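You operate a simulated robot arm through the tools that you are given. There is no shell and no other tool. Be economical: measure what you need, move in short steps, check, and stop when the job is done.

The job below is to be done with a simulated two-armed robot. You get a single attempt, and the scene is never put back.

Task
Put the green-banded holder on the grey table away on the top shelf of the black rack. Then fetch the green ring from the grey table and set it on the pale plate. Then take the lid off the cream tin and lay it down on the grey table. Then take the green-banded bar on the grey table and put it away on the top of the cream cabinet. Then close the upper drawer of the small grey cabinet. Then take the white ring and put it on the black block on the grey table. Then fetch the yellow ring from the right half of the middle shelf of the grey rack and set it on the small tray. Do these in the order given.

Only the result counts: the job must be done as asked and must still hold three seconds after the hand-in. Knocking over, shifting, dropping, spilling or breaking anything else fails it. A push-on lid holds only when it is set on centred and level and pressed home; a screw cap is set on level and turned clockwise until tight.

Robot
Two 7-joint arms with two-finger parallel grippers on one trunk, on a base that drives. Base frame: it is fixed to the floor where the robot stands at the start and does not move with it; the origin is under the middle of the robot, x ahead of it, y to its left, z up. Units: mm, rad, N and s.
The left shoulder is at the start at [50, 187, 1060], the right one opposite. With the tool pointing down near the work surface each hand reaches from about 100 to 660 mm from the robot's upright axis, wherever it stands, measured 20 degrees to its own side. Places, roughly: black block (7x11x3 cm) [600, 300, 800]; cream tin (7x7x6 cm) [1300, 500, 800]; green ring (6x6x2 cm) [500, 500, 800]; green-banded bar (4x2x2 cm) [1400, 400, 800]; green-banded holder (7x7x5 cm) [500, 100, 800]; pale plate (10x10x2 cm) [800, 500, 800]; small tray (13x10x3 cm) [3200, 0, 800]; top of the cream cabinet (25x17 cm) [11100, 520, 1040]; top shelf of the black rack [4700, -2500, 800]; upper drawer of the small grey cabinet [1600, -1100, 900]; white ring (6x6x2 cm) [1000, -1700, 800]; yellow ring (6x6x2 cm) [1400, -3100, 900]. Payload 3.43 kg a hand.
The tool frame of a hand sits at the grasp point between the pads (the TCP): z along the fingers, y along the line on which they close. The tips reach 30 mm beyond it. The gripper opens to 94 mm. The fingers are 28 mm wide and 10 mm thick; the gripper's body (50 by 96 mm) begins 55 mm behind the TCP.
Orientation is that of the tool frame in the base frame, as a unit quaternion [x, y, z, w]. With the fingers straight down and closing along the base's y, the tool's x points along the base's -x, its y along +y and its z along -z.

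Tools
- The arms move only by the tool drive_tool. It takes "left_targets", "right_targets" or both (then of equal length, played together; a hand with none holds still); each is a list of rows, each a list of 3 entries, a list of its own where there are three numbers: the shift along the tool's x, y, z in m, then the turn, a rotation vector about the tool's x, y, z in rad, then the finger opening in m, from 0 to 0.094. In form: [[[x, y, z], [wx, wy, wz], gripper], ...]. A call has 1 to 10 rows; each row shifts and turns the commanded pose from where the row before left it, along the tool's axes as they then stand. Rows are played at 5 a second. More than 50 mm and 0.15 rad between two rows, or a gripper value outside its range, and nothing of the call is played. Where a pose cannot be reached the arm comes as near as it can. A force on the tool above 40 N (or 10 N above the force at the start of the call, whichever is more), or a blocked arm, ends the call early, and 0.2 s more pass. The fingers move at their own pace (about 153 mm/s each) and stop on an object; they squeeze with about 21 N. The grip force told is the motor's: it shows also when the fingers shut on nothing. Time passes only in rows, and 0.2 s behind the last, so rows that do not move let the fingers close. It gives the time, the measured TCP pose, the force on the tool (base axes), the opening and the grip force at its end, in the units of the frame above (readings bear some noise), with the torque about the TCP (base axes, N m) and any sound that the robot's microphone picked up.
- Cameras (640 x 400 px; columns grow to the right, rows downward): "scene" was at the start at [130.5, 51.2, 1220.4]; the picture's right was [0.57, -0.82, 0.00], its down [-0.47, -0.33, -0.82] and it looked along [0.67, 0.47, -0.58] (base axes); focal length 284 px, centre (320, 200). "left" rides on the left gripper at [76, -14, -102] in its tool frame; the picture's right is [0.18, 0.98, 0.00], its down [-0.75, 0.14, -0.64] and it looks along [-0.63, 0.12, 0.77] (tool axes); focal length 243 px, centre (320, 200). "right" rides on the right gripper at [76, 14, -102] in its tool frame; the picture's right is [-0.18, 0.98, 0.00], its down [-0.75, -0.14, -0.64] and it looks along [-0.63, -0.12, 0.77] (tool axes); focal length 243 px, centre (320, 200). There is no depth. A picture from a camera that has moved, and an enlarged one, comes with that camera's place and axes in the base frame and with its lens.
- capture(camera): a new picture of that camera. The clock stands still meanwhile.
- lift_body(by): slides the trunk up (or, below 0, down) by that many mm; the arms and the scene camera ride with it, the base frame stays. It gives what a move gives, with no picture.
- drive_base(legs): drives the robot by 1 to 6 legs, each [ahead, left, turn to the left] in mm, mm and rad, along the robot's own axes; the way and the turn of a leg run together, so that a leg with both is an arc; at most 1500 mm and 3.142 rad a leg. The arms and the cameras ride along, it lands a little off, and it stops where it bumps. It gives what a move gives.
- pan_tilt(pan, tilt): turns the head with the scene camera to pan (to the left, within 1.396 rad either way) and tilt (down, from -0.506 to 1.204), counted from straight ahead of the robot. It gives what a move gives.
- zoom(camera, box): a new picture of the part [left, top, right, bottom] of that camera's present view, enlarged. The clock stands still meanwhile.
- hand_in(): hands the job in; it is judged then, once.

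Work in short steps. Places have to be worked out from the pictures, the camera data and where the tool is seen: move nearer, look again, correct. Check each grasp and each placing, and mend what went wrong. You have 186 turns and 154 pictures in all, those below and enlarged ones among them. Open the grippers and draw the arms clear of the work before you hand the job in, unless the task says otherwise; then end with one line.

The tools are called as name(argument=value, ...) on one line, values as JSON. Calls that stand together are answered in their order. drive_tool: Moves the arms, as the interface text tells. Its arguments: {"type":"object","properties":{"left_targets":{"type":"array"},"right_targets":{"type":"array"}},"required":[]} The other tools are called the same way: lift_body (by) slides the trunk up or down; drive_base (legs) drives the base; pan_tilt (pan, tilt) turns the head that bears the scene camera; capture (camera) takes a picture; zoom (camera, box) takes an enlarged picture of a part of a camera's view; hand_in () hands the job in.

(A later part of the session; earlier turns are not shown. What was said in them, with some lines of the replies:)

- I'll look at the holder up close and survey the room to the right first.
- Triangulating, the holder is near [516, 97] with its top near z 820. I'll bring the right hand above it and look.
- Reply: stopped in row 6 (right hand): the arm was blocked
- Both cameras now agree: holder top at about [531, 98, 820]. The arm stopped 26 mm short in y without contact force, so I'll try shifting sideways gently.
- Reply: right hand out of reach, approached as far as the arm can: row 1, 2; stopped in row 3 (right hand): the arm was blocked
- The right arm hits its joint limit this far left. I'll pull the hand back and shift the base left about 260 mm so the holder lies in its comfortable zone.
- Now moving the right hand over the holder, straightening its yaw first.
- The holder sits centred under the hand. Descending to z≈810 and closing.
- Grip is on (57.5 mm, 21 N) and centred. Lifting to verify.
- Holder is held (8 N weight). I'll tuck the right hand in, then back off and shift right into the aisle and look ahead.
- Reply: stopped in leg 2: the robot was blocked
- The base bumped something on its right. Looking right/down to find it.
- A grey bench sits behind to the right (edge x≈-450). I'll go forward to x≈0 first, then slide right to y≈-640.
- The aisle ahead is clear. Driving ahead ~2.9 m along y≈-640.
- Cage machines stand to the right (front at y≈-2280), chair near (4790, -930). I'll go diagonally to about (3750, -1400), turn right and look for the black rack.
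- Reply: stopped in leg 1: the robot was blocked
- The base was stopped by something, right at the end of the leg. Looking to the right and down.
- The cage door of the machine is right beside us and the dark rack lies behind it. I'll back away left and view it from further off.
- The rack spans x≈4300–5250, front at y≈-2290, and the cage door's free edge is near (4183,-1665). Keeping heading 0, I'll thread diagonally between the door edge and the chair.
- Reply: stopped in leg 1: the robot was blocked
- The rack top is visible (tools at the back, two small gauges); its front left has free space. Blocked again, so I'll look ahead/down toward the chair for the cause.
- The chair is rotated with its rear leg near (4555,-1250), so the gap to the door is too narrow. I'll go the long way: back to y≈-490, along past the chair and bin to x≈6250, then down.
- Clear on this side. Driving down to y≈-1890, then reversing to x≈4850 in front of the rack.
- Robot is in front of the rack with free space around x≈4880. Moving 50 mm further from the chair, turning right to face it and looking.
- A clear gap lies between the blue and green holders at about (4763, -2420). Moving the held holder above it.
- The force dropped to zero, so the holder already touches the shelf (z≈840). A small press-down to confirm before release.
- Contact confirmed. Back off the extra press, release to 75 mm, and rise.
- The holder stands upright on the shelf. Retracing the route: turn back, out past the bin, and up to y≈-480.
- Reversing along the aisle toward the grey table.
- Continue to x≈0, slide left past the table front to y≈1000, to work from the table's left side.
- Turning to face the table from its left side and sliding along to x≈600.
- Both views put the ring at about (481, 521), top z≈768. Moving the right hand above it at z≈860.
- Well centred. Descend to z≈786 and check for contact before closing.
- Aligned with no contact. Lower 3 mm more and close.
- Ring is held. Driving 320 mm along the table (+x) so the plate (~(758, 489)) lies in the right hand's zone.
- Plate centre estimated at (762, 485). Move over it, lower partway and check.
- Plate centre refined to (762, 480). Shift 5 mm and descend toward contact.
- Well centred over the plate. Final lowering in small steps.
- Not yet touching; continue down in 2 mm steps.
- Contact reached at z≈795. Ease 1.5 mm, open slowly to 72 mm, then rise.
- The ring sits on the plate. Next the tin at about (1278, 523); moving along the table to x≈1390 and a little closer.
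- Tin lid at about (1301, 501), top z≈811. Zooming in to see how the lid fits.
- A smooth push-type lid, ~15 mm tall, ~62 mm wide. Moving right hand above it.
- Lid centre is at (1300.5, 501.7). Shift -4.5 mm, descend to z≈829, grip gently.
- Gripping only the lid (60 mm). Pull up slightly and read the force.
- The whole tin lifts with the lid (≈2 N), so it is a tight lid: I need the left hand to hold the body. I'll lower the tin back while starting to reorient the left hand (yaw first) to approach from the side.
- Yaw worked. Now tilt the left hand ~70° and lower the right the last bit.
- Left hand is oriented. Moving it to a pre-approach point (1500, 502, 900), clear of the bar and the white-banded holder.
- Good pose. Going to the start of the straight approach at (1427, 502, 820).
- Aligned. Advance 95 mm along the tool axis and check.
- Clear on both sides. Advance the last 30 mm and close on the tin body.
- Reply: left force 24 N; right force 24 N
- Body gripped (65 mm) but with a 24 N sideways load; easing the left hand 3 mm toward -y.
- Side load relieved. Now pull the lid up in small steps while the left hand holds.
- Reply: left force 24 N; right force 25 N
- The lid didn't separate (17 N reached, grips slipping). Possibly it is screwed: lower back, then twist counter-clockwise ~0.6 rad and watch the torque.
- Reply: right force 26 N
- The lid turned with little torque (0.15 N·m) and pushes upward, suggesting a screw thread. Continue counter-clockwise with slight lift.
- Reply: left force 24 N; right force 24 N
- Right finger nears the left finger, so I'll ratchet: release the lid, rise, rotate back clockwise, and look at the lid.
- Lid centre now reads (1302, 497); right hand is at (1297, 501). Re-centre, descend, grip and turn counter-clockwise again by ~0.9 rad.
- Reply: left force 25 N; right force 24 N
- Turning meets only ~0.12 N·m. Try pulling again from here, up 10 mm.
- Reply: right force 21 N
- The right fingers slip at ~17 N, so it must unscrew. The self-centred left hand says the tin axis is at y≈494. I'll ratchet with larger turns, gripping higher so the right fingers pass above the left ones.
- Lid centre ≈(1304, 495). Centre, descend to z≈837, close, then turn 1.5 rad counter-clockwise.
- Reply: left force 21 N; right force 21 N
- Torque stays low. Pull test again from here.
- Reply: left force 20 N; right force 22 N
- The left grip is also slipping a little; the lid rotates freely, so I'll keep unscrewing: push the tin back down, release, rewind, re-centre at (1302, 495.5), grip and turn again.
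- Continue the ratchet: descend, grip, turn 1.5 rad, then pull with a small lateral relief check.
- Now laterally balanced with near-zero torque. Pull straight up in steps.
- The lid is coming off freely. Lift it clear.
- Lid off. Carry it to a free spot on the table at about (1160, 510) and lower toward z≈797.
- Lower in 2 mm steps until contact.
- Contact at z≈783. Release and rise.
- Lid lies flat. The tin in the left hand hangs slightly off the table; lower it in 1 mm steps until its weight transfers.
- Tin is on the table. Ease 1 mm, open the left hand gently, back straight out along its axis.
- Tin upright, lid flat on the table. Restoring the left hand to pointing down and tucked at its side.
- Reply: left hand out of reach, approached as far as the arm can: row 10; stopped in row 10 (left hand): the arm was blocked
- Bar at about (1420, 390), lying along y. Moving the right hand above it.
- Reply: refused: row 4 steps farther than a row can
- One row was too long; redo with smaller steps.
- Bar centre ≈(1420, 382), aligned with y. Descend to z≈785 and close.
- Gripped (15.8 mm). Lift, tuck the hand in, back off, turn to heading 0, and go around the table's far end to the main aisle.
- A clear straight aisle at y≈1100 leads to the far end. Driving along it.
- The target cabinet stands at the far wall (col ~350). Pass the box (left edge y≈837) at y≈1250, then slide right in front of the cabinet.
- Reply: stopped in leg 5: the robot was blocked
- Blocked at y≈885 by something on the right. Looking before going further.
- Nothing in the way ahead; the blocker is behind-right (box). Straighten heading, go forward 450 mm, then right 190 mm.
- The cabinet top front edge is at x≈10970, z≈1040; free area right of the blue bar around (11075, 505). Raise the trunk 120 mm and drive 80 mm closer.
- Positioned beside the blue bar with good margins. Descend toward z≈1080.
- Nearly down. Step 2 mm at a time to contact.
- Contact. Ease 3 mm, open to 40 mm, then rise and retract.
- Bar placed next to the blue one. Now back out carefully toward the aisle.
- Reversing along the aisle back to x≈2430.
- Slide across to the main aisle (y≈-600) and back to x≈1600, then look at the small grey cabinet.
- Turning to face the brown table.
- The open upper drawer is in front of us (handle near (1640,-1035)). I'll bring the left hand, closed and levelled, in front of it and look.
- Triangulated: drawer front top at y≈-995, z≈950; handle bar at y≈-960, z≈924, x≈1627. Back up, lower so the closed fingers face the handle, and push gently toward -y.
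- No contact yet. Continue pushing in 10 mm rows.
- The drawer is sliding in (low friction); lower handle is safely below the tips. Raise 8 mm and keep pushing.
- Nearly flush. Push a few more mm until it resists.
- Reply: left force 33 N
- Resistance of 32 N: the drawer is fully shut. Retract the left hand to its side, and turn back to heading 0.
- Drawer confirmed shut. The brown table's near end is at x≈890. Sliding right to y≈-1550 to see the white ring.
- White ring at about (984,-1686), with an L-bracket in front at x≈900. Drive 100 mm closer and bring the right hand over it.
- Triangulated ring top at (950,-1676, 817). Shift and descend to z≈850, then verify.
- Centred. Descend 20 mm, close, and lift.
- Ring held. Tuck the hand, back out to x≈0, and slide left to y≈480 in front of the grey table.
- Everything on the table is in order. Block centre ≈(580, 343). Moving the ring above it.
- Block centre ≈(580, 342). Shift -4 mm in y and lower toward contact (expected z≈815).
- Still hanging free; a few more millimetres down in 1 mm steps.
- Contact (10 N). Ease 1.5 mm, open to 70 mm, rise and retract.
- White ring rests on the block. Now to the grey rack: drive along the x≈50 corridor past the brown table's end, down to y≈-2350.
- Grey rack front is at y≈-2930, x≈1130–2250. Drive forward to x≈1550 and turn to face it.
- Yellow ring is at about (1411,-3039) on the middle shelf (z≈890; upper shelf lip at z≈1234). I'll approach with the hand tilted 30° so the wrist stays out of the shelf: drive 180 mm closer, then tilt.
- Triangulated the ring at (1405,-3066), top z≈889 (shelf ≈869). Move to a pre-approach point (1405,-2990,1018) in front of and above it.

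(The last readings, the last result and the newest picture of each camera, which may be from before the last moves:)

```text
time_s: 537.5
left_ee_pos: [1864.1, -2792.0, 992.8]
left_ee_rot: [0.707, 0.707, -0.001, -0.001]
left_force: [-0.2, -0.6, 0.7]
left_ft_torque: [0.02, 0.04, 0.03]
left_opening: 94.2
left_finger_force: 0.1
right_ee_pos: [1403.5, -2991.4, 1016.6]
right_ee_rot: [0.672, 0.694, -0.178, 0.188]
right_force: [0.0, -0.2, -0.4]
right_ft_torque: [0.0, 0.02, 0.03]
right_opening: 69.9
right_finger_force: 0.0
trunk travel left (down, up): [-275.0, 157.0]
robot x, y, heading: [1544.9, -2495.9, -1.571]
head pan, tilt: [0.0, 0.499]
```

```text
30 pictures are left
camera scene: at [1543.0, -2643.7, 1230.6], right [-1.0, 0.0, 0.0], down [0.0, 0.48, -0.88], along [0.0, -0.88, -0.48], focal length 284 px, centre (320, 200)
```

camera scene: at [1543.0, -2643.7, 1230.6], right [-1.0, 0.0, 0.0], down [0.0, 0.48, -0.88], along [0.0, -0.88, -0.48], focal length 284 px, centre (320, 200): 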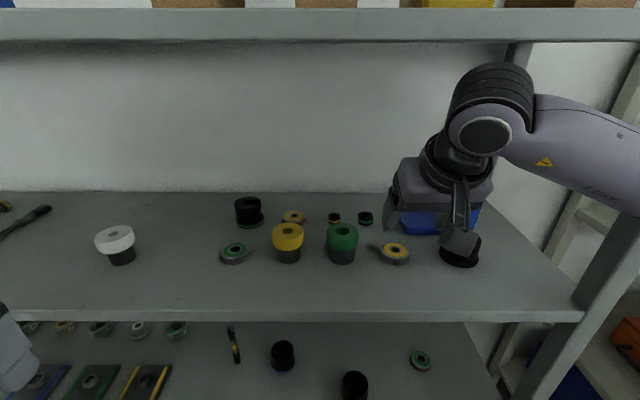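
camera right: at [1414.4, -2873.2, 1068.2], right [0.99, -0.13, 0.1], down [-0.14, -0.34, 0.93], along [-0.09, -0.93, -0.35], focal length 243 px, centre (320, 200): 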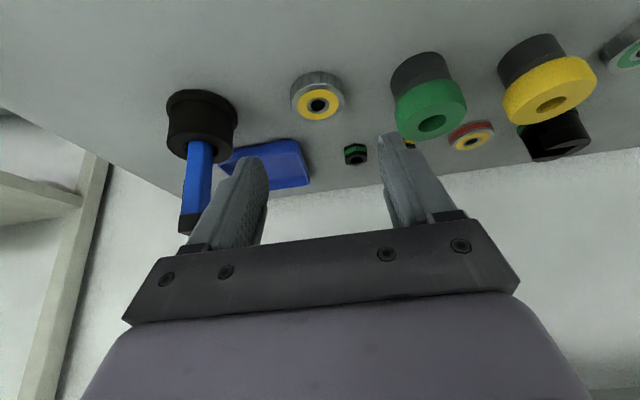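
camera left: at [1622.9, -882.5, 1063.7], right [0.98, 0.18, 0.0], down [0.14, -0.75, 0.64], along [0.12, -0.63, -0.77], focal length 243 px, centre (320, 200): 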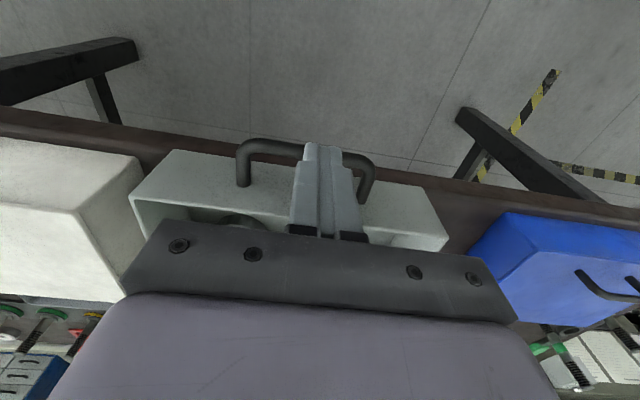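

Aligned. Advance 100 mm along the tool axis and check.

drive_tool(right_targets=[[[-0.0005, -0.0005, 0.0335], [0, 0, 0], 0.07], [[-0.0005, -0.0005, 0.0335], [0, 0, 0], 0.07], [[-0.0005, -0.0005, 0.0335], [0, 0, 0], 0.07], [[0, 0, 0], [0, 0, 0], 0.07]])

capture(camera="right")

zoom(camera="scene", box=[300, 90, 540, 290])

```text
time_s: 538.5
left_ee_pos: [1863.9, -2792.9, 993.6]
left_ee_rot: [0.708, 0.706, 0.0, 0.0]
left_force: [-0.2, -0.1, -0.2]
left_ft_torque: [0.02, -0.01, -0.02]
left_opening: 94.1
left_finger_force: 0.2
right_ee_pos: [1402.6, -3043.7, 929.6]
right_ee_rot: [0.673, 0.693, -0.177, 0.188]
right_force: [-0.8, 0.4, 0.4]
right_ft_torque: [-0.03, 0.01, -0.01]
right_opening: 70.1
right_finger_force: 0.0
trunk travel left (down, up): [-275.0, 157.0]
robot x, y, heading: [1542.3, -2493.2, -1.57]
head pan, tilt: [0.0, 0.499]
```

```text
29 pictures are left
camera right: at [1414.6, -2925.2, 982.1], right [0.99, -0.13, 0.1], down [-0.14, -0.34, 0.93], along [-0.09, -0.93, -0.35], focal length 243 px, centre (320, 200)
```

right: 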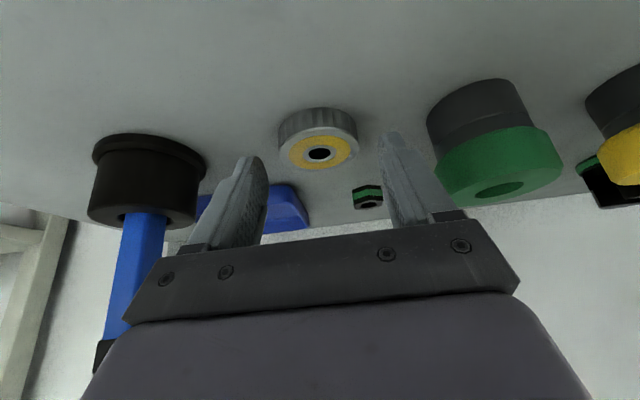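

```text
2.00 times, centred on (420, 190) of scene
camera zoom: at [1543.0, -2643.7, 1230.6], right [-1.0, 0.0, 0.0], down [0.0, 0.48, -0.88], along [0.0, -0.88, -0.48], focal length 568 px, centre (120, 220)
```

zoom: 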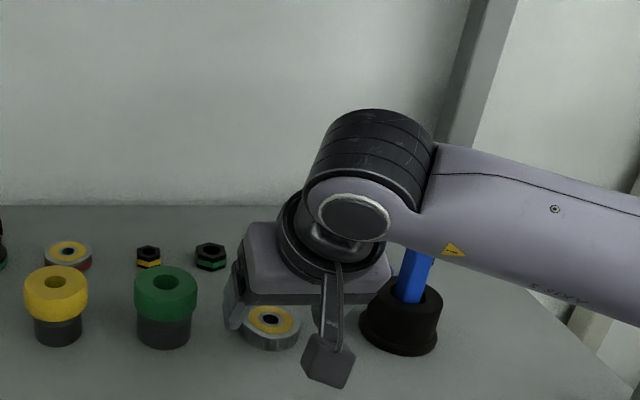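

Ring centre (1402,-3070) sits between the fingers. Final 28 mm advance, check contact, then close.

drive_tool(right_targets=[[[-0.0007, -0.0005, 0.014], [0, 0, 0], 0.07], [[-0.0007, -0.0005, 0.012], [0, 0, 0], 0.07], [[0, 0, 0], [0, 0, 0], 0.07]])

capture(camera="right")

```text
time_s: 539.3
left_ee_pos: [1866.2, -2789.7, 993.8]
left_ee_rot: [0.708, 0.707, -0.003, 0.001]
left_force: [-0.5, 0.0, 0.5]
left_ft_torque: [0.01, 0.01, 0.01]
left_opening: 93.9
left_finger_force: 0.1
right_ee_pos: [1404.6, -3054.6, 912.7]
right_ee_rot: [0.673, 0.692, -0.179, 0.19]
right_force: [-0.5, 9.7, 15.0]
right_ft_torque: [0.26, 0.55, -0.34]
right_opening: 70.2
right_finger_force: 0.1
trunk travel left (down, up): [-275.0, 157.0]
robot x, y, heading: [1538.6, -2496.1, -1.565]
head pan, tilt: [0.0, 0.499]
```

```text
27 pictures are left
camera right: at [1415.5, -2936.7, 964.3], right [0.99, -0.13, 0.1], down [-0.14, -0.33, 0.93], along [-0.09, -0.93, -0.34], focal length 243 px, centre (320, 200)
```

right: 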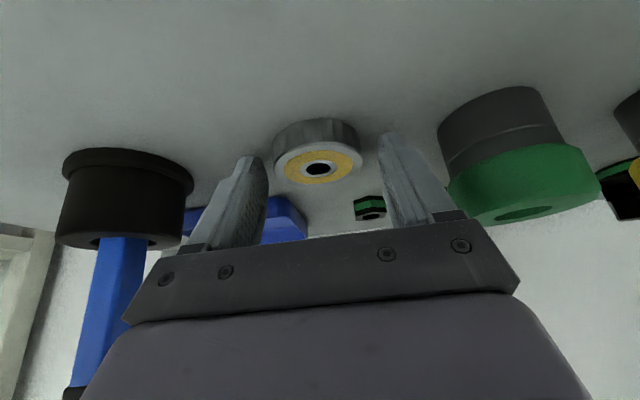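

The left fingertip touched the shelf (so shelf ≈880, ring ≈(1404,-3059)). Fingers straddle the ring; back off 3 mm and close.

drive_tool(right_targets=[[[0, 0, -0.006], [0, 0, 0], 0.07], [[0, 0, 0], [0, 0, 0], 0.03], [[0, 0, 0], [0, 0, 0], 0.03], [[0, 0, 0], [0, 0, 0], 0.03]])

capture(camera="right")

```text
time_s: 540.3
left_ee_pos: [1864.4, -2793.3, 993.2]
left_ee_rot: [0.708, 0.706, 0.0, 0.0]
left_force: [-0.1, 0.5, -0.5]
left_ft_torque: [0.0, 0.04, 0.01]
left_opening: 94.0
left_finger_force: 0.1
right_ee_pos: [1403.5, -3051.8, 914.8]
right_ee_rot: [0.673, 0.693, -0.176, 0.187]
right_force: [0.3, -1.8, 0.5]
right_ft_torque: [0.03, 0.03, -0.04]
right_opening: 52.0
right_finger_force: 20.9
trunk travel left (down, up): [-275.0, 157.0]
robot x, y, heading: [1546.3, -2496.4, -1.57]
head pan, tilt: [0.0, 0.499]
```

```text
26 pictures are left
camera right: at [1415.2, -2934.2, 965.8], right [0.99, -0.13, 0.1], down [-0.14, -0.34, 0.93], along [-0.09, -0.93, -0.35], focal length 243 px, centre (320, 200)
```

right: 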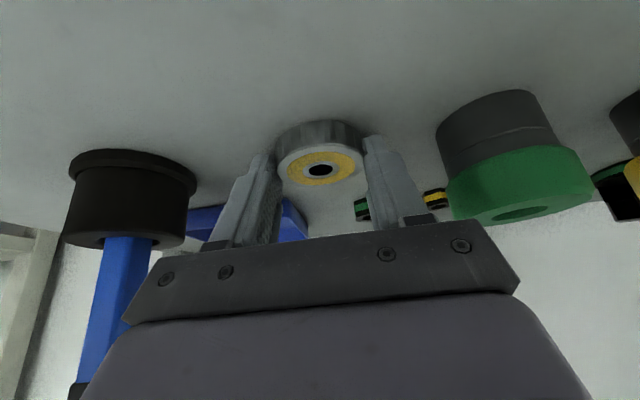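

Gripped at 52 mm. Lift straight up 30 mm, then withdraw along the tool axis and out of the shelf.

drive_tool(right_targets=[[[-0.0075, 0, -0.013], [0, 0, 0], 0.03], [[-0.0075, 0, -0.013], [0, 0, 0], 0.03], [[0, 0, -0.04], [0, 0, 0], 0.03], [[0, 0, -0.04], [0, 0, 0], 0.03], [[0.0388, 0, -0.02], [0, 0, 0], 0.03], [[0.0388, 0, -0.02], [0, 0, 0], 0.03], [[0.0388, 0, -0.02], [0, 0, 0], 0.03], [[0, 0, 0], [0, 0, 0], 0.03]])

capture(camera="scene")

```text
time_s: 542.1
left_ee_pos: [1864.4, -2792.2, 993.8]
left_ee_rot: [0.707, 0.707, 0.0, -0.001]
left_force: [-0.2, -0.1, 0.6]
left_ft_torque: [-0.02, 0.02, 0.0]
left_opening: 94.0
left_finger_force: 0.0
right_ee_pos: [1400.0, -2880.6, 1008.2]
right_ee_rot: [0.674, 0.692, -0.178, 0.187]
right_force: [0.0, -0.4, -2.2]
right_ft_torque: [0.03, -0.04, -0.01]
right_opening: 51.7
right_finger_force: 21.2
trunk travel left (down, up): [-275.0, 157.0]
robot x, y, heading: [1544.8, -2493.8, -1.568]
head pan, tilt: [0.0, 0.499]
```

```text
25 pictures are left
camera scene: at [1542.9, -2643.8, 1230.6], right [-1.0, 0.0, 0.0], down [0.0, 0.48, -0.88], along [0.0, -0.88, -0.48], focal length 284 px, centre (320, 200)
```

scene: 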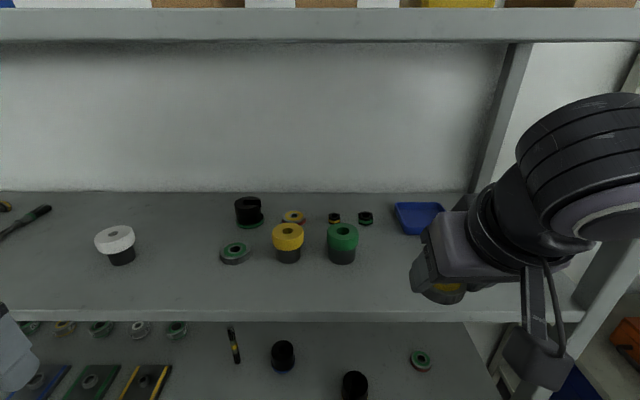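

Ring in hand, shelf undisturbed. Retrace: back off, turn to heading 0, reverse to x≈45, go up to y≈-600.

drive_base(legs=[[-175, 0, 0], [0, 0, 1.568], [-1490, 0, 0]])

drive_base(legs=[[0, 860, 0], [0, 860, 0]])

```text
time_s: 554.4
left_ee_pos: [348.0, -1995.7, 992.8]
left_ee_rot: [0.007, 1.0, -0.001, -0.001]
left_force: [0.3, -0.5, -0.6]
left_ft_torque: [0.0, 0.0, 0.02]
left_opening: 94.0
left_finger_force: 0.1
right_ee_pos: [432.8, -2460.4, 1007.2]
right_ee_rot: [-0.008, 0.966, 0.007, 0.259]
right_force: [0.2, -0.7, -1.0]
right_ft_torque: [0.03, 0.01, 0.02]
right_opening: 51.8
right_finger_force: 21.0
trunk travel left (down, up): [-275.0, 157.0]
robot x, y, heading: [50.8, -2313.3, -0.006]
head pan, tilt: [0.0, 0.499]
```

```text
time_s: 569.9
left_ee_pos: [361.9, -275.5, 993.7]
left_ee_rot: [0.005, 1.0, -0.002, 0.001]
left_force: [0.6, 0.5, -0.5]
left_ft_torque: [0.02, -0.02, 0.0]
left_opening: 94.0
left_finger_force: 0.0
right_ee_pos: [448.4, -740.2, 1008.3]
right_ee_rot: [-0.01, 0.966, 0.007, 0.258]
right_force: [-0.3, 0.4, -1.6]
right_ft_torque: [-0.01, 0.02, -0.01]
right_opening: 51.7
right_finger_force: 21.2
trunk travel left (down, up): [-275.0, 157.0]
robot x, y, heading: [61.2, -594.4, 0.0]
head pan, tilt: [0.0, 0.499]
```

Forward along the aisle to x≈2500 and look at the tray bench.

drive_base(legs=[[1250, -20, 0], [1200, 0, 0]])

pan_tilt(pan=0.65, tilt=0.45)

capture(camera="scene")

```text
time_s: 581.7
left_ee_pos: [2770.6, -333.8, 993.1]
left_ee_rot: [0.012, 1.0, -0.001, 0.0]
left_force: [0.4, -0.6, 0.1]
left_ft_torque: [-0.02, -0.02, 0.0]
left_opening: 94.0
left_finger_force: 0.0
right_ee_pos: [2852.7, -801.1, 1008.3]
right_ee_rot: [-0.002, 0.966, 0.004, 0.259]
right_force: [0.7, -0.7, -1.5]
right_ft_torque: [-0.01, 0.05, 0.03]
right_opening: 51.6
right_finger_force: 20.9
trunk travel left (down, up): [-275.0, 157.0]
robot x, y, heading: [2463.7, -651.7, -0.018]
head pan, tilt: [0.0, 0.499]
```

```text
time_s: 582.7
left_ee_pos: [2770.8, -333.9, 992.4]
left_ee_rot: [0.011, 1.0, -0.001, 0.001]
left_force: [-0.3, 0.3, 0.2]
left_ft_torque: [-0.05, 0.02, 0.0]
left_opening: 94.0
left_finger_force: 0.1
right_ee_pos: [2850.8, -801.9, 1008.2]
right_ee_rot: [-0.003, 0.966, 0.004, 0.259]
right_force: [-0.1, 0.3, -2.0]
right_ft_torque: [0.01, 0.05, -0.02]
right_opening: 51.5
right_finger_force: 20.9
trunk travel left (down, up): [-275.0, 157.0]
robot x, y, heading: [2469.6, -648.2, -0.018]
head pan, tilt: [0.649, 0.45]
```

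```text
24 pictures are left
camera scene: at [2599.8, -595.7, 1235.1], right [0.59, -0.81, 0.0], down [-0.35, -0.26, -0.9], along [0.73, 0.53, -0.44], focal length 284 px, centre (320, 200)
```

scene: 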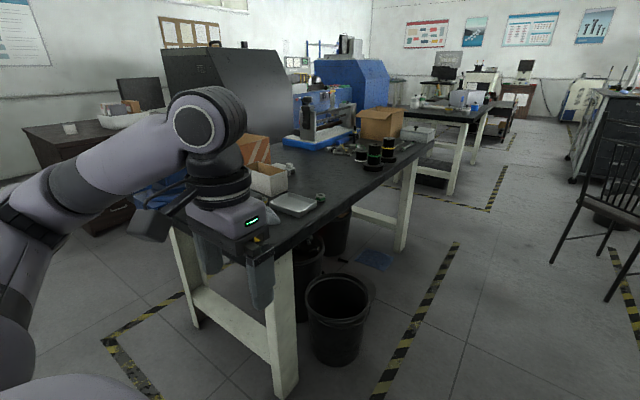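

The small tray is at about (3249,-10) near the bench's end (bench edge x≈3075; a bin on the -y side). I'll approach from the end: move to (2470,140), then forward to x≈2670.

drive_base(legs=[[0, 790, 0.018], [200, 0, 0]])

pan_tilt(pan=-0.15, tilt=0.7)

capture(camera="scene")

capture(camera="right")

```text
time_s: 591.0
left_ee_pos: [2940.0, 449.9, 993.2]
left_ee_rot: [0.022, 1.0, 0.003, -0.013]
left_force: [-9.3, 0.8, 2.3]
left_ft_torque: [-0.12, 0.19, -0.43]
left_opening: 93.8
left_finger_force: 0.1
right_ee_pos: [3031.1, -15.3, 1008.5]
right_ee_rot: [-0.007, 0.966, 0.005, 0.257]
right_force: [0.3, -0.6, -0.9]
right_ft_torque: [0.01, 0.03, 0.0]
right_opening: 51.6
right_finger_force: 21.5
trunk travel left (down, up): [-275.0, 157.0]
robot x, y, heading: [2646.0, 128.3, -0.008]
head pan, tilt: [0.649, 0.45]
stopped in leg 2: the force on the tool passed its limit at 52 N (the readings are from after the stop); the commanded pose is now the measured one
```

```text
time_s: 592.2
left_ee_pos: [2940.2, 449.2, 992.0]
left_ee_rot: [0.021, 1.0, 0.0, -0.012]
left_force: [-14.3, 0.7, 0.1]
left_ft_torque: [0.18, 0.29, -0.68]
left_opening: 94.2
left_finger_force: 0.2
right_ee_pos: [3030.3, -16.3, 1009.4]
right_ee_rot: [-0.008, 0.966, 0.006, 0.26]
right_force: [0.4, 0.0, -1.3]
right_ft_torque: [0.03, 0.06, 0.02]
right_opening: 51.4
right_finger_force: 20.9
trunk travel left (down, up): [-275.0, 157.0]
robot x, y, heading: [2647.2, 132.4, -0.008]
head pan, tilt: [-0.15, 0.7]
```

```text
23 pictures are left
camera scene: at [2787.8, 118.5, 1213.1], right [-0.16, -0.99, 0.0], down [-0.63, 0.1, -0.77], along [0.76, -0.12, -0.64], focal length 284 px, centre (320, 200)
```

scene: 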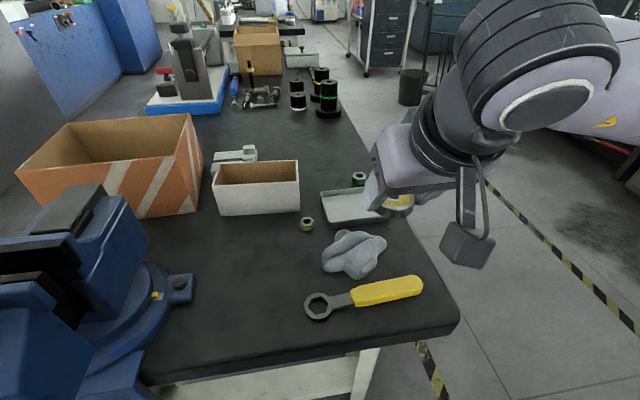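

```text
22 pictures are left
camera right: at [2913.8, -3.8, 1059.9], right [0.14, 0.98, 0.1], down [0.33, -0.14, 0.93], along [0.93, -0.1, -0.35], focal length 243 px, centre (320, 200)
```

right: 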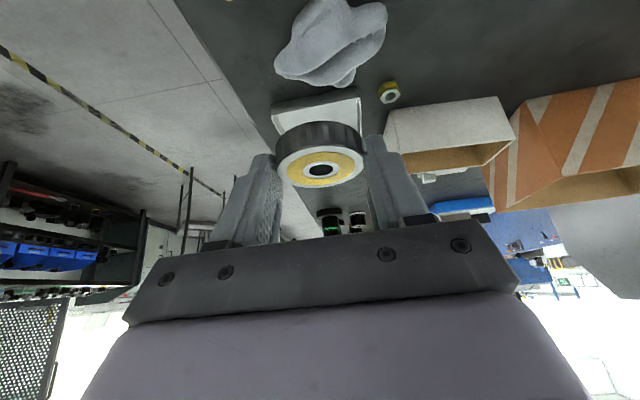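

The left hand touched the blue vise. Pull it back, and shift the right hand 90 mm aside to see the whole tray.

drive_tool(left_targets=[[[0.04, 0, 0], [0, 0, 0], 0.094], [[0.04, 0, 0], [0, 0, 0], 0.094], [[0.02, 0, 0], [0, 0, 0], 0.094]], right_targets=[[[0, -0.045, 0], [0, 0, 0], 0.03], [[0, -0.045, 0], [0, 0, 0], 0.03], [[0, 0, 0], [0, 0, 0], 0.03]])

zoom(camera="scene", box=[270, 150, 430, 250])

capture(camera="right")

```text
time_s: 593.0
left_ee_pos: [2852.1, 457.8, 1005.0]
left_ee_rot: [0.02, 1.0, 0.001, -0.012]
left_force: [-0.3, -0.7, -0.6]
left_ft_torque: [0.0, -0.03, -0.01]
left_opening: 93.7
left_finger_force: 0.1
left hand out of reach, approached as far as the arm can: row 3
right_ee_pos: [3033.9, -107.0, 1008.6]
right_ee_rot: [-0.007, 0.966, 0.005, 0.258]
right_force: [0.5, 0.0, -1.6]
right_ft_torque: [0.01, 0.05, 0.0]
right_opening: 51.7
right_finger_force: 21.2
trunk travel left (down, up): [-275.0, 157.0]
robot x, y, heading: [2645.1, 131.5, -0.011]
head pan, tilt: [-0.15, 0.7]
```

```text
4.00 times, centred on (350, 200) of scene
camera zoom: at [2789.3, 118.5, 1212.9], right [-0.16, -0.99, 0.0], down [-0.64, 0.1, -0.76], along [0.76, -0.12, -0.64], focal length 1136 px, centre (200, 200)
```

zoom: 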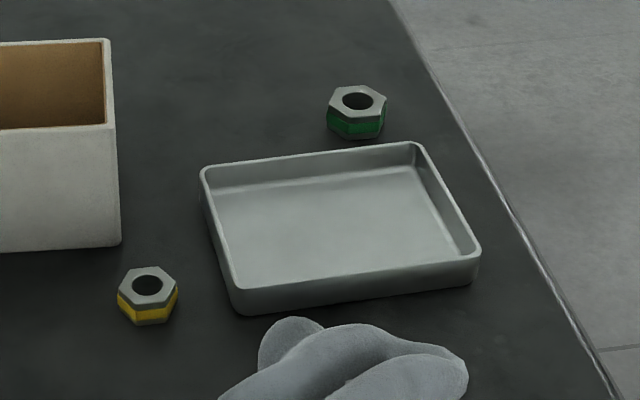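

```text
20 pictures are left
camera right: at [2916.5, -95.7, 1060.1], right [0.14, 0.98, 0.1], down [0.34, -0.14, 0.93], along [0.93, -0.1, -0.35], focal length 243 px, centre (320, 200)
```

right: 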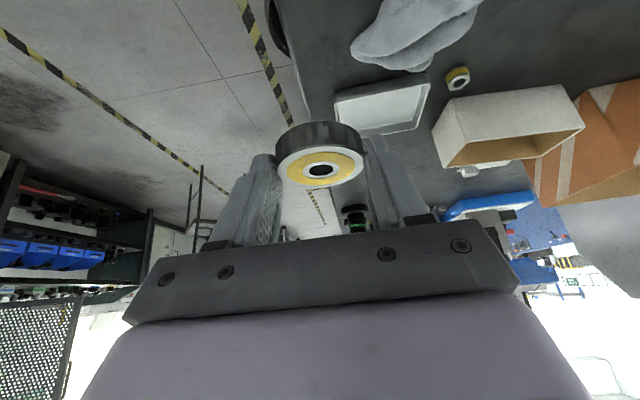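

Tray centre ≈(3232,-20), rim z≈815–820; the cloth in front would be under the hand's camera. I'll yaw the hand 40° to the left so the camera stays clear of the cloth, then move above the tray.

drive_tool(right_targets=[[[0, 0, 0], [-0.07, 0, -0.1212], 0.03], [[0, 0, 0], [-0.07, 0, -0.1212], 0.03], [[0, 0, 0], [-0.07, 0, -0.1212], 0.03], [[0, 0, 0], [-0.07, 0, -0.1212], 0.03], [[0, 0, 0], [-0.07, 0, -0.1212], 0.03], [[0, 0, 0], [0, 0, 0], 0.03]])

drive_tool(right_targets=[[[-0.0239, -0.0122, 0.0387], [0, 0, 0], 0.03], [[-0.0239, -0.0122, 0.0387], [0, 0, 0], 0.03], [[-0.0239, -0.0122, 0.0387], [0, 0, 0], 0.03], [[-0.0239, -0.0122, 0.0387], [0, 0, 0], 0.03], [[-0.0239, -0.0122, 0.0387], [0, 0, 0], 0.03], [[0, 0, 0], [0, 0, 0], 0.03]])

zoom(camera="scene", box=[270, 110, 470, 280])

capture(camera="right")

```text
time_s: 594.4
left_ee_pos: [2851.5, 456.7, 1005.3]
left_ee_rot: [0.022, 1.0, 0.001, -0.013]
left_force: [0.3, 1.0, 0.3]
left_ft_torque: [-0.01, 0.0, -0.03]
left_opening: 94.0
left_finger_force: 0.0
right_ee_pos: [3033.3, -105.8, 1008.0]
right_ee_rot: [-0.338, 0.904, 0.094, 0.243]
right_force: [0.3, -0.2, -1.5]
right_ft_torque: [-0.02, 0.0, 0.0]
right_opening: 51.7
right_finger_force: 20.7
trunk travel left (down, up): [-275.0, 157.0]
robot x, y, heading: [2646.3, 133.8, -0.009]
head pan, tilt: [-0.15, 0.7]
```

```text
time_s: 595.8
left_ee_pos: [2852.1, 457.7, 1005.1]
left_ee_rot: [0.02, 1.0, 0.001, -0.012]
left_force: [1.4, 0.0, 0.6]
left_ft_torque: [0.03, -0.06, -0.03]
left_opening: 93.7
left_finger_force: 0.0
right_ee_pos: [3225.7, -20.7, 899.8]
right_ee_rot: [-0.337, 0.905, 0.094, 0.243]
right_force: [-0.4, 0.2, -1.6]
right_ft_torque: [-0.06, 0.02, 0.01]
right_opening: 51.5
right_finger_force: 21.1
trunk travel left (down, up): [-275.0, 157.0]
robot x, y, heading: [2645.4, 132.4, -0.011]
head pan, tilt: [-0.15, 0.7]
```

```text
2.35 times, centred on (370, 195) of scene
camera zoom: at [2789.4, 118.3, 1212.9], right [-0.16, -0.99, 0.0], down [-0.64, 0.1, -0.76], along [0.76, -0.12, -0.64], focal length 668 px, centre (202, 212)
```

zoom: 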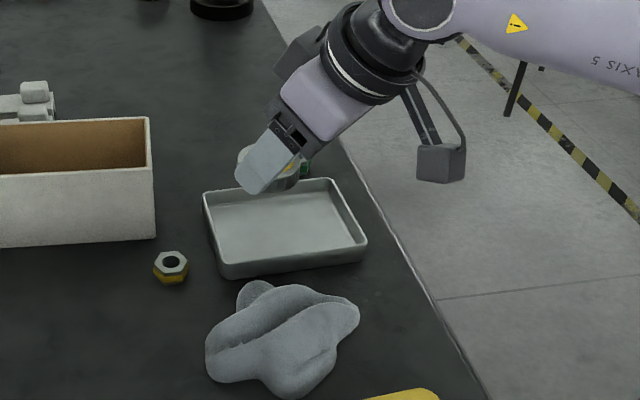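

```text
18 pictures are left
camera right: at [3126.9, -87.0, 952.0], right [-0.52, 0.85, 0.1], down [0.34, 0.1, 0.93], along [0.78, 0.52, -0.35], focal length 243 px, centre (320, 200)
```

right: 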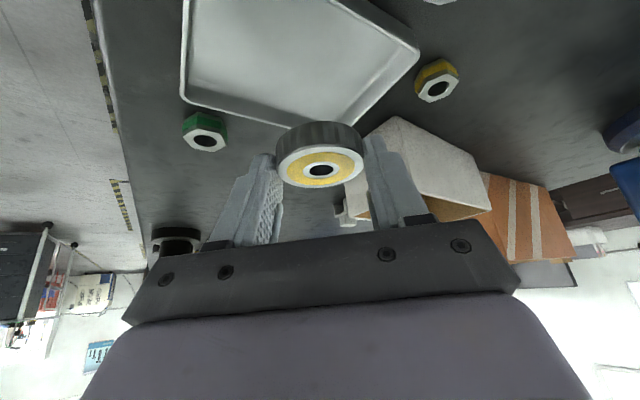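

Camera is clear of the cloth. Tray centre from this view: (3235,-23). Nudge and lower to z≈840.

drive_tool(right_targets=[[[0.0157, -0.004, 0.0256], [0, 0, 0], 0.03], [[0.0157, -0.004, 0.0256], [0, 0, 0], 0.03], [[0, 0, 0], [0, 0, 0], 0.03]])

zoom(camera="scene", box=[300, 130, 420, 230])

```text
time_s: 596.6
left_ee_pos: [2850.9, 457.3, 1005.3]
left_ee_rot: [0.02, 1.0, 0.001, -0.012]
left_force: [0.7, -0.1, 0.4]
left_ft_torque: [0.01, 0.0, 0.02]
left_opening: 94.0
left_finger_force: 0.1
right_ee_pos: [3225.3, -26.1, 850.5]
right_ee_rot: [-0.337, 0.905, 0.094, 0.242]
right_force: [-0.6, -0.8, -2.0]
right_ft_torque: [-0.04, 0.02, -0.02]
right_opening: 51.6
right_finger_force: 21.1
right hand out of reach, approached as far as the arm can: row 2
trunk travel left (down, up): [-275.0, 157.0]
robot x, y, heading: [2646.5, 135.0, -0.008]
head pan, tilt: [-0.15, 0.7]
```

```text
4.00 times, centred on (360, 180) of scene
camera zoom: at [2789.4, 118.4, 1212.9], right [-0.16, -0.99, 0.0], down [-0.64, 0.1, -0.76], along [0.76, -0.12, -0.64], focal length 1136 px, centre (160, 280)
```

zoom: 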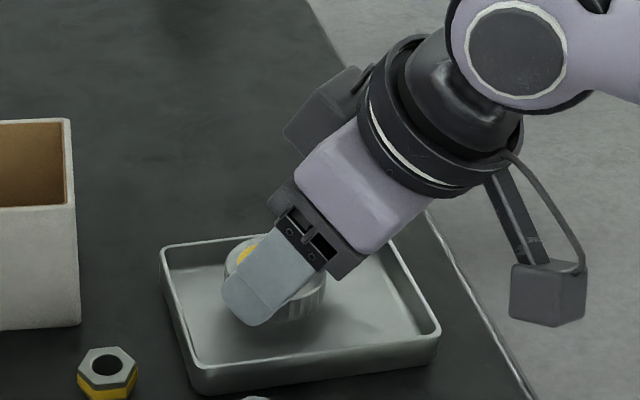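

The arm is at its reach limit in height; the trunk can lower instead. Lower trunk 15 mm and read the force.

lift_body(by=-15)

zoom(camera="scene", box=[300, 130, 420, 230])

```text
time_s: 597.2
left_ee_pos: [2851.6, 456.7, 991.0]
left_ee_rot: [0.019, 1.0, 0.001, -0.012]
left_force: [0.3, 0.2, 0.3]
left_ft_torque: [0.01, 0.03, 0.01]
left_opening: 94.0
left_finger_force: 0.0
right_ee_pos: [3225.5, -26.6, 837.0]
right_ee_rot: [-0.336, 0.905, 0.093, 0.245]
right_force: [1.3, -0.4, 4.6]
right_ft_torque: [-0.09, -0.03, -0.01]
right_opening: 51.5
right_finger_force: 20.9
trunk travel left (down, up): [-260.0, 172.0]
robot x, y, heading: [2648.4, 131.1, -0.01]
head pan, tilt: [-0.15, 0.7]
```

```text
4.00 times, centred on (360, 180) of scene
camera zoom: at [2789.1, 118.5, 1198.0], right [-0.16, -0.99, 0.0], down [-0.64, 0.1, -0.77], along [0.76, -0.12, -0.64], focal length 1136 px, centre (160, 280)
```

zoom: 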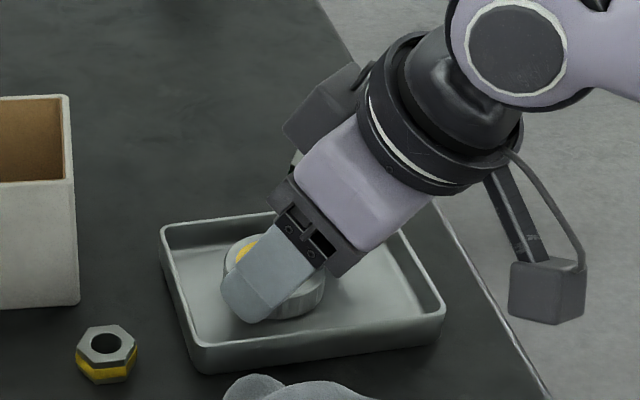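

Contact: the ring rests on the tray floor. Open the fingers and back off along the tool axis.

drive_tool(right_targets=[[[0, 0, 0], [0, 0, 0], 0.055], [[0, 0, 0], [0, 0, 0], 0.065], [[0, 0, 0], [0, 0, 0], 0.068], [[0, 0, -0.02], [0, 0, 0], 0.068], [[0, 0, -0.03], [0, 0, 0], 0.068], [[0, 0, -0.04], [0, 0, 0], 0.068], [[-0.01, 0, -0.04], [0, 0, 0], 0.068], [[0, 0, -0.04], [0, 0, 0], 0.068]])

zoom(camera="scene", box=[280, 110, 440, 250])

```text
time_s: 599.0
left_ee_pos: [2852.0, 457.1, 990.1]
left_ee_rot: [0.021, 1.0, 0.001, -0.012]
left_force: [0.6, 0.5, -0.4]
left_ft_torque: [-0.02, -0.01, 0.01]
left_opening: 93.9
left_finger_force: 0.1
right_ee_pos: [3168.2, -76.7, 988.5]
right_ee_rot: [-0.336, 0.905, 0.093, 0.243]
right_force: [-0.3, -0.9, 0.6]
right_ft_torque: [0.02, -0.01, 0.04]
right_opening: 68.1
right_finger_force: 0.1
trunk travel left (down, up): [-260.0, 172.0]
robot x, y, heading: [2648.0, 131.6, -0.014]
head pan, tilt: [-0.15, 0.7]
```

```text
2.86 times, centred on (360, 180) of scene
camera zoom: at [2789.1, 118.4, 1197.9], right [-0.16, -0.99, 0.0], down [-0.64, 0.1, -0.77], along [0.76, -0.12, -0.64], focal length 812 px, centre (206, 257)
```

zoom: 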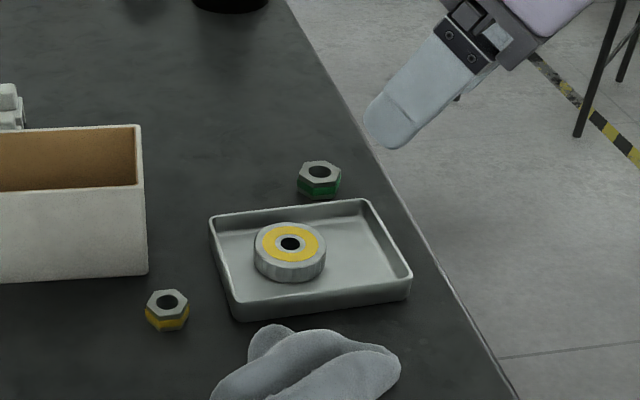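

The yellow ring lies flat in the tray. Draw the robot back clear of the bench, hands open.

drive_base(legs=[[-250, 0, 0]])

capture(camera="scene")

```text
time_s: 600.8
left_ee_pos: [2600.5, 459.9, 989.8]
left_ee_rot: [0.019, 1.0, 0.001, -0.013]
left_force: [-0.1, 0.6, -0.4]
left_ft_torque: [0.01, 0.03, -0.04]
left_opening: 94.2
left_finger_force: 0.0
right_ee_pos: [2919.3, -73.1, 988.2]
right_ee_rot: [-0.337, 0.905, 0.094, 0.243]
right_force: [-0.4, 0.8, 0.7]
right_ft_torque: [-0.02, -0.02, 0.01]
right_opening: 67.8
right_finger_force: 0.0
trunk travel left (down, up): [-260.0, 172.0]
robot x, y, heading: [2396.3, 136.7, -0.008]
head pan, tilt: [-0.15, 0.7]
```

```text
14 pictures are left
camera scene: at [2539.2, 120.9, 1198.0], right [-0.16, -0.99, 0.0], down [-0.64, 0.1, -0.77], along [0.76, -0.12, -0.64], focal length 284 px, centre (320, 200)
```

scene: 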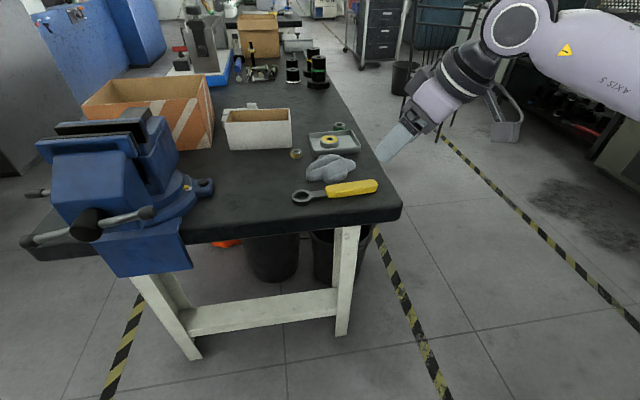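

All is in place, both hands are open and clear. Handing in.

hand_in()

```text
The job is handed in.
```

I did all seven tasks in the order given and handed the job in. One contact could count against it: near the end the left hand bumped the blue vise on the tray bench at 52 N. I backed off and saw no sign that the vise had moved, but I had no earlier view to compare it with. The base also stopped against obstacles four times while driving, and I saw nothing moved by that.
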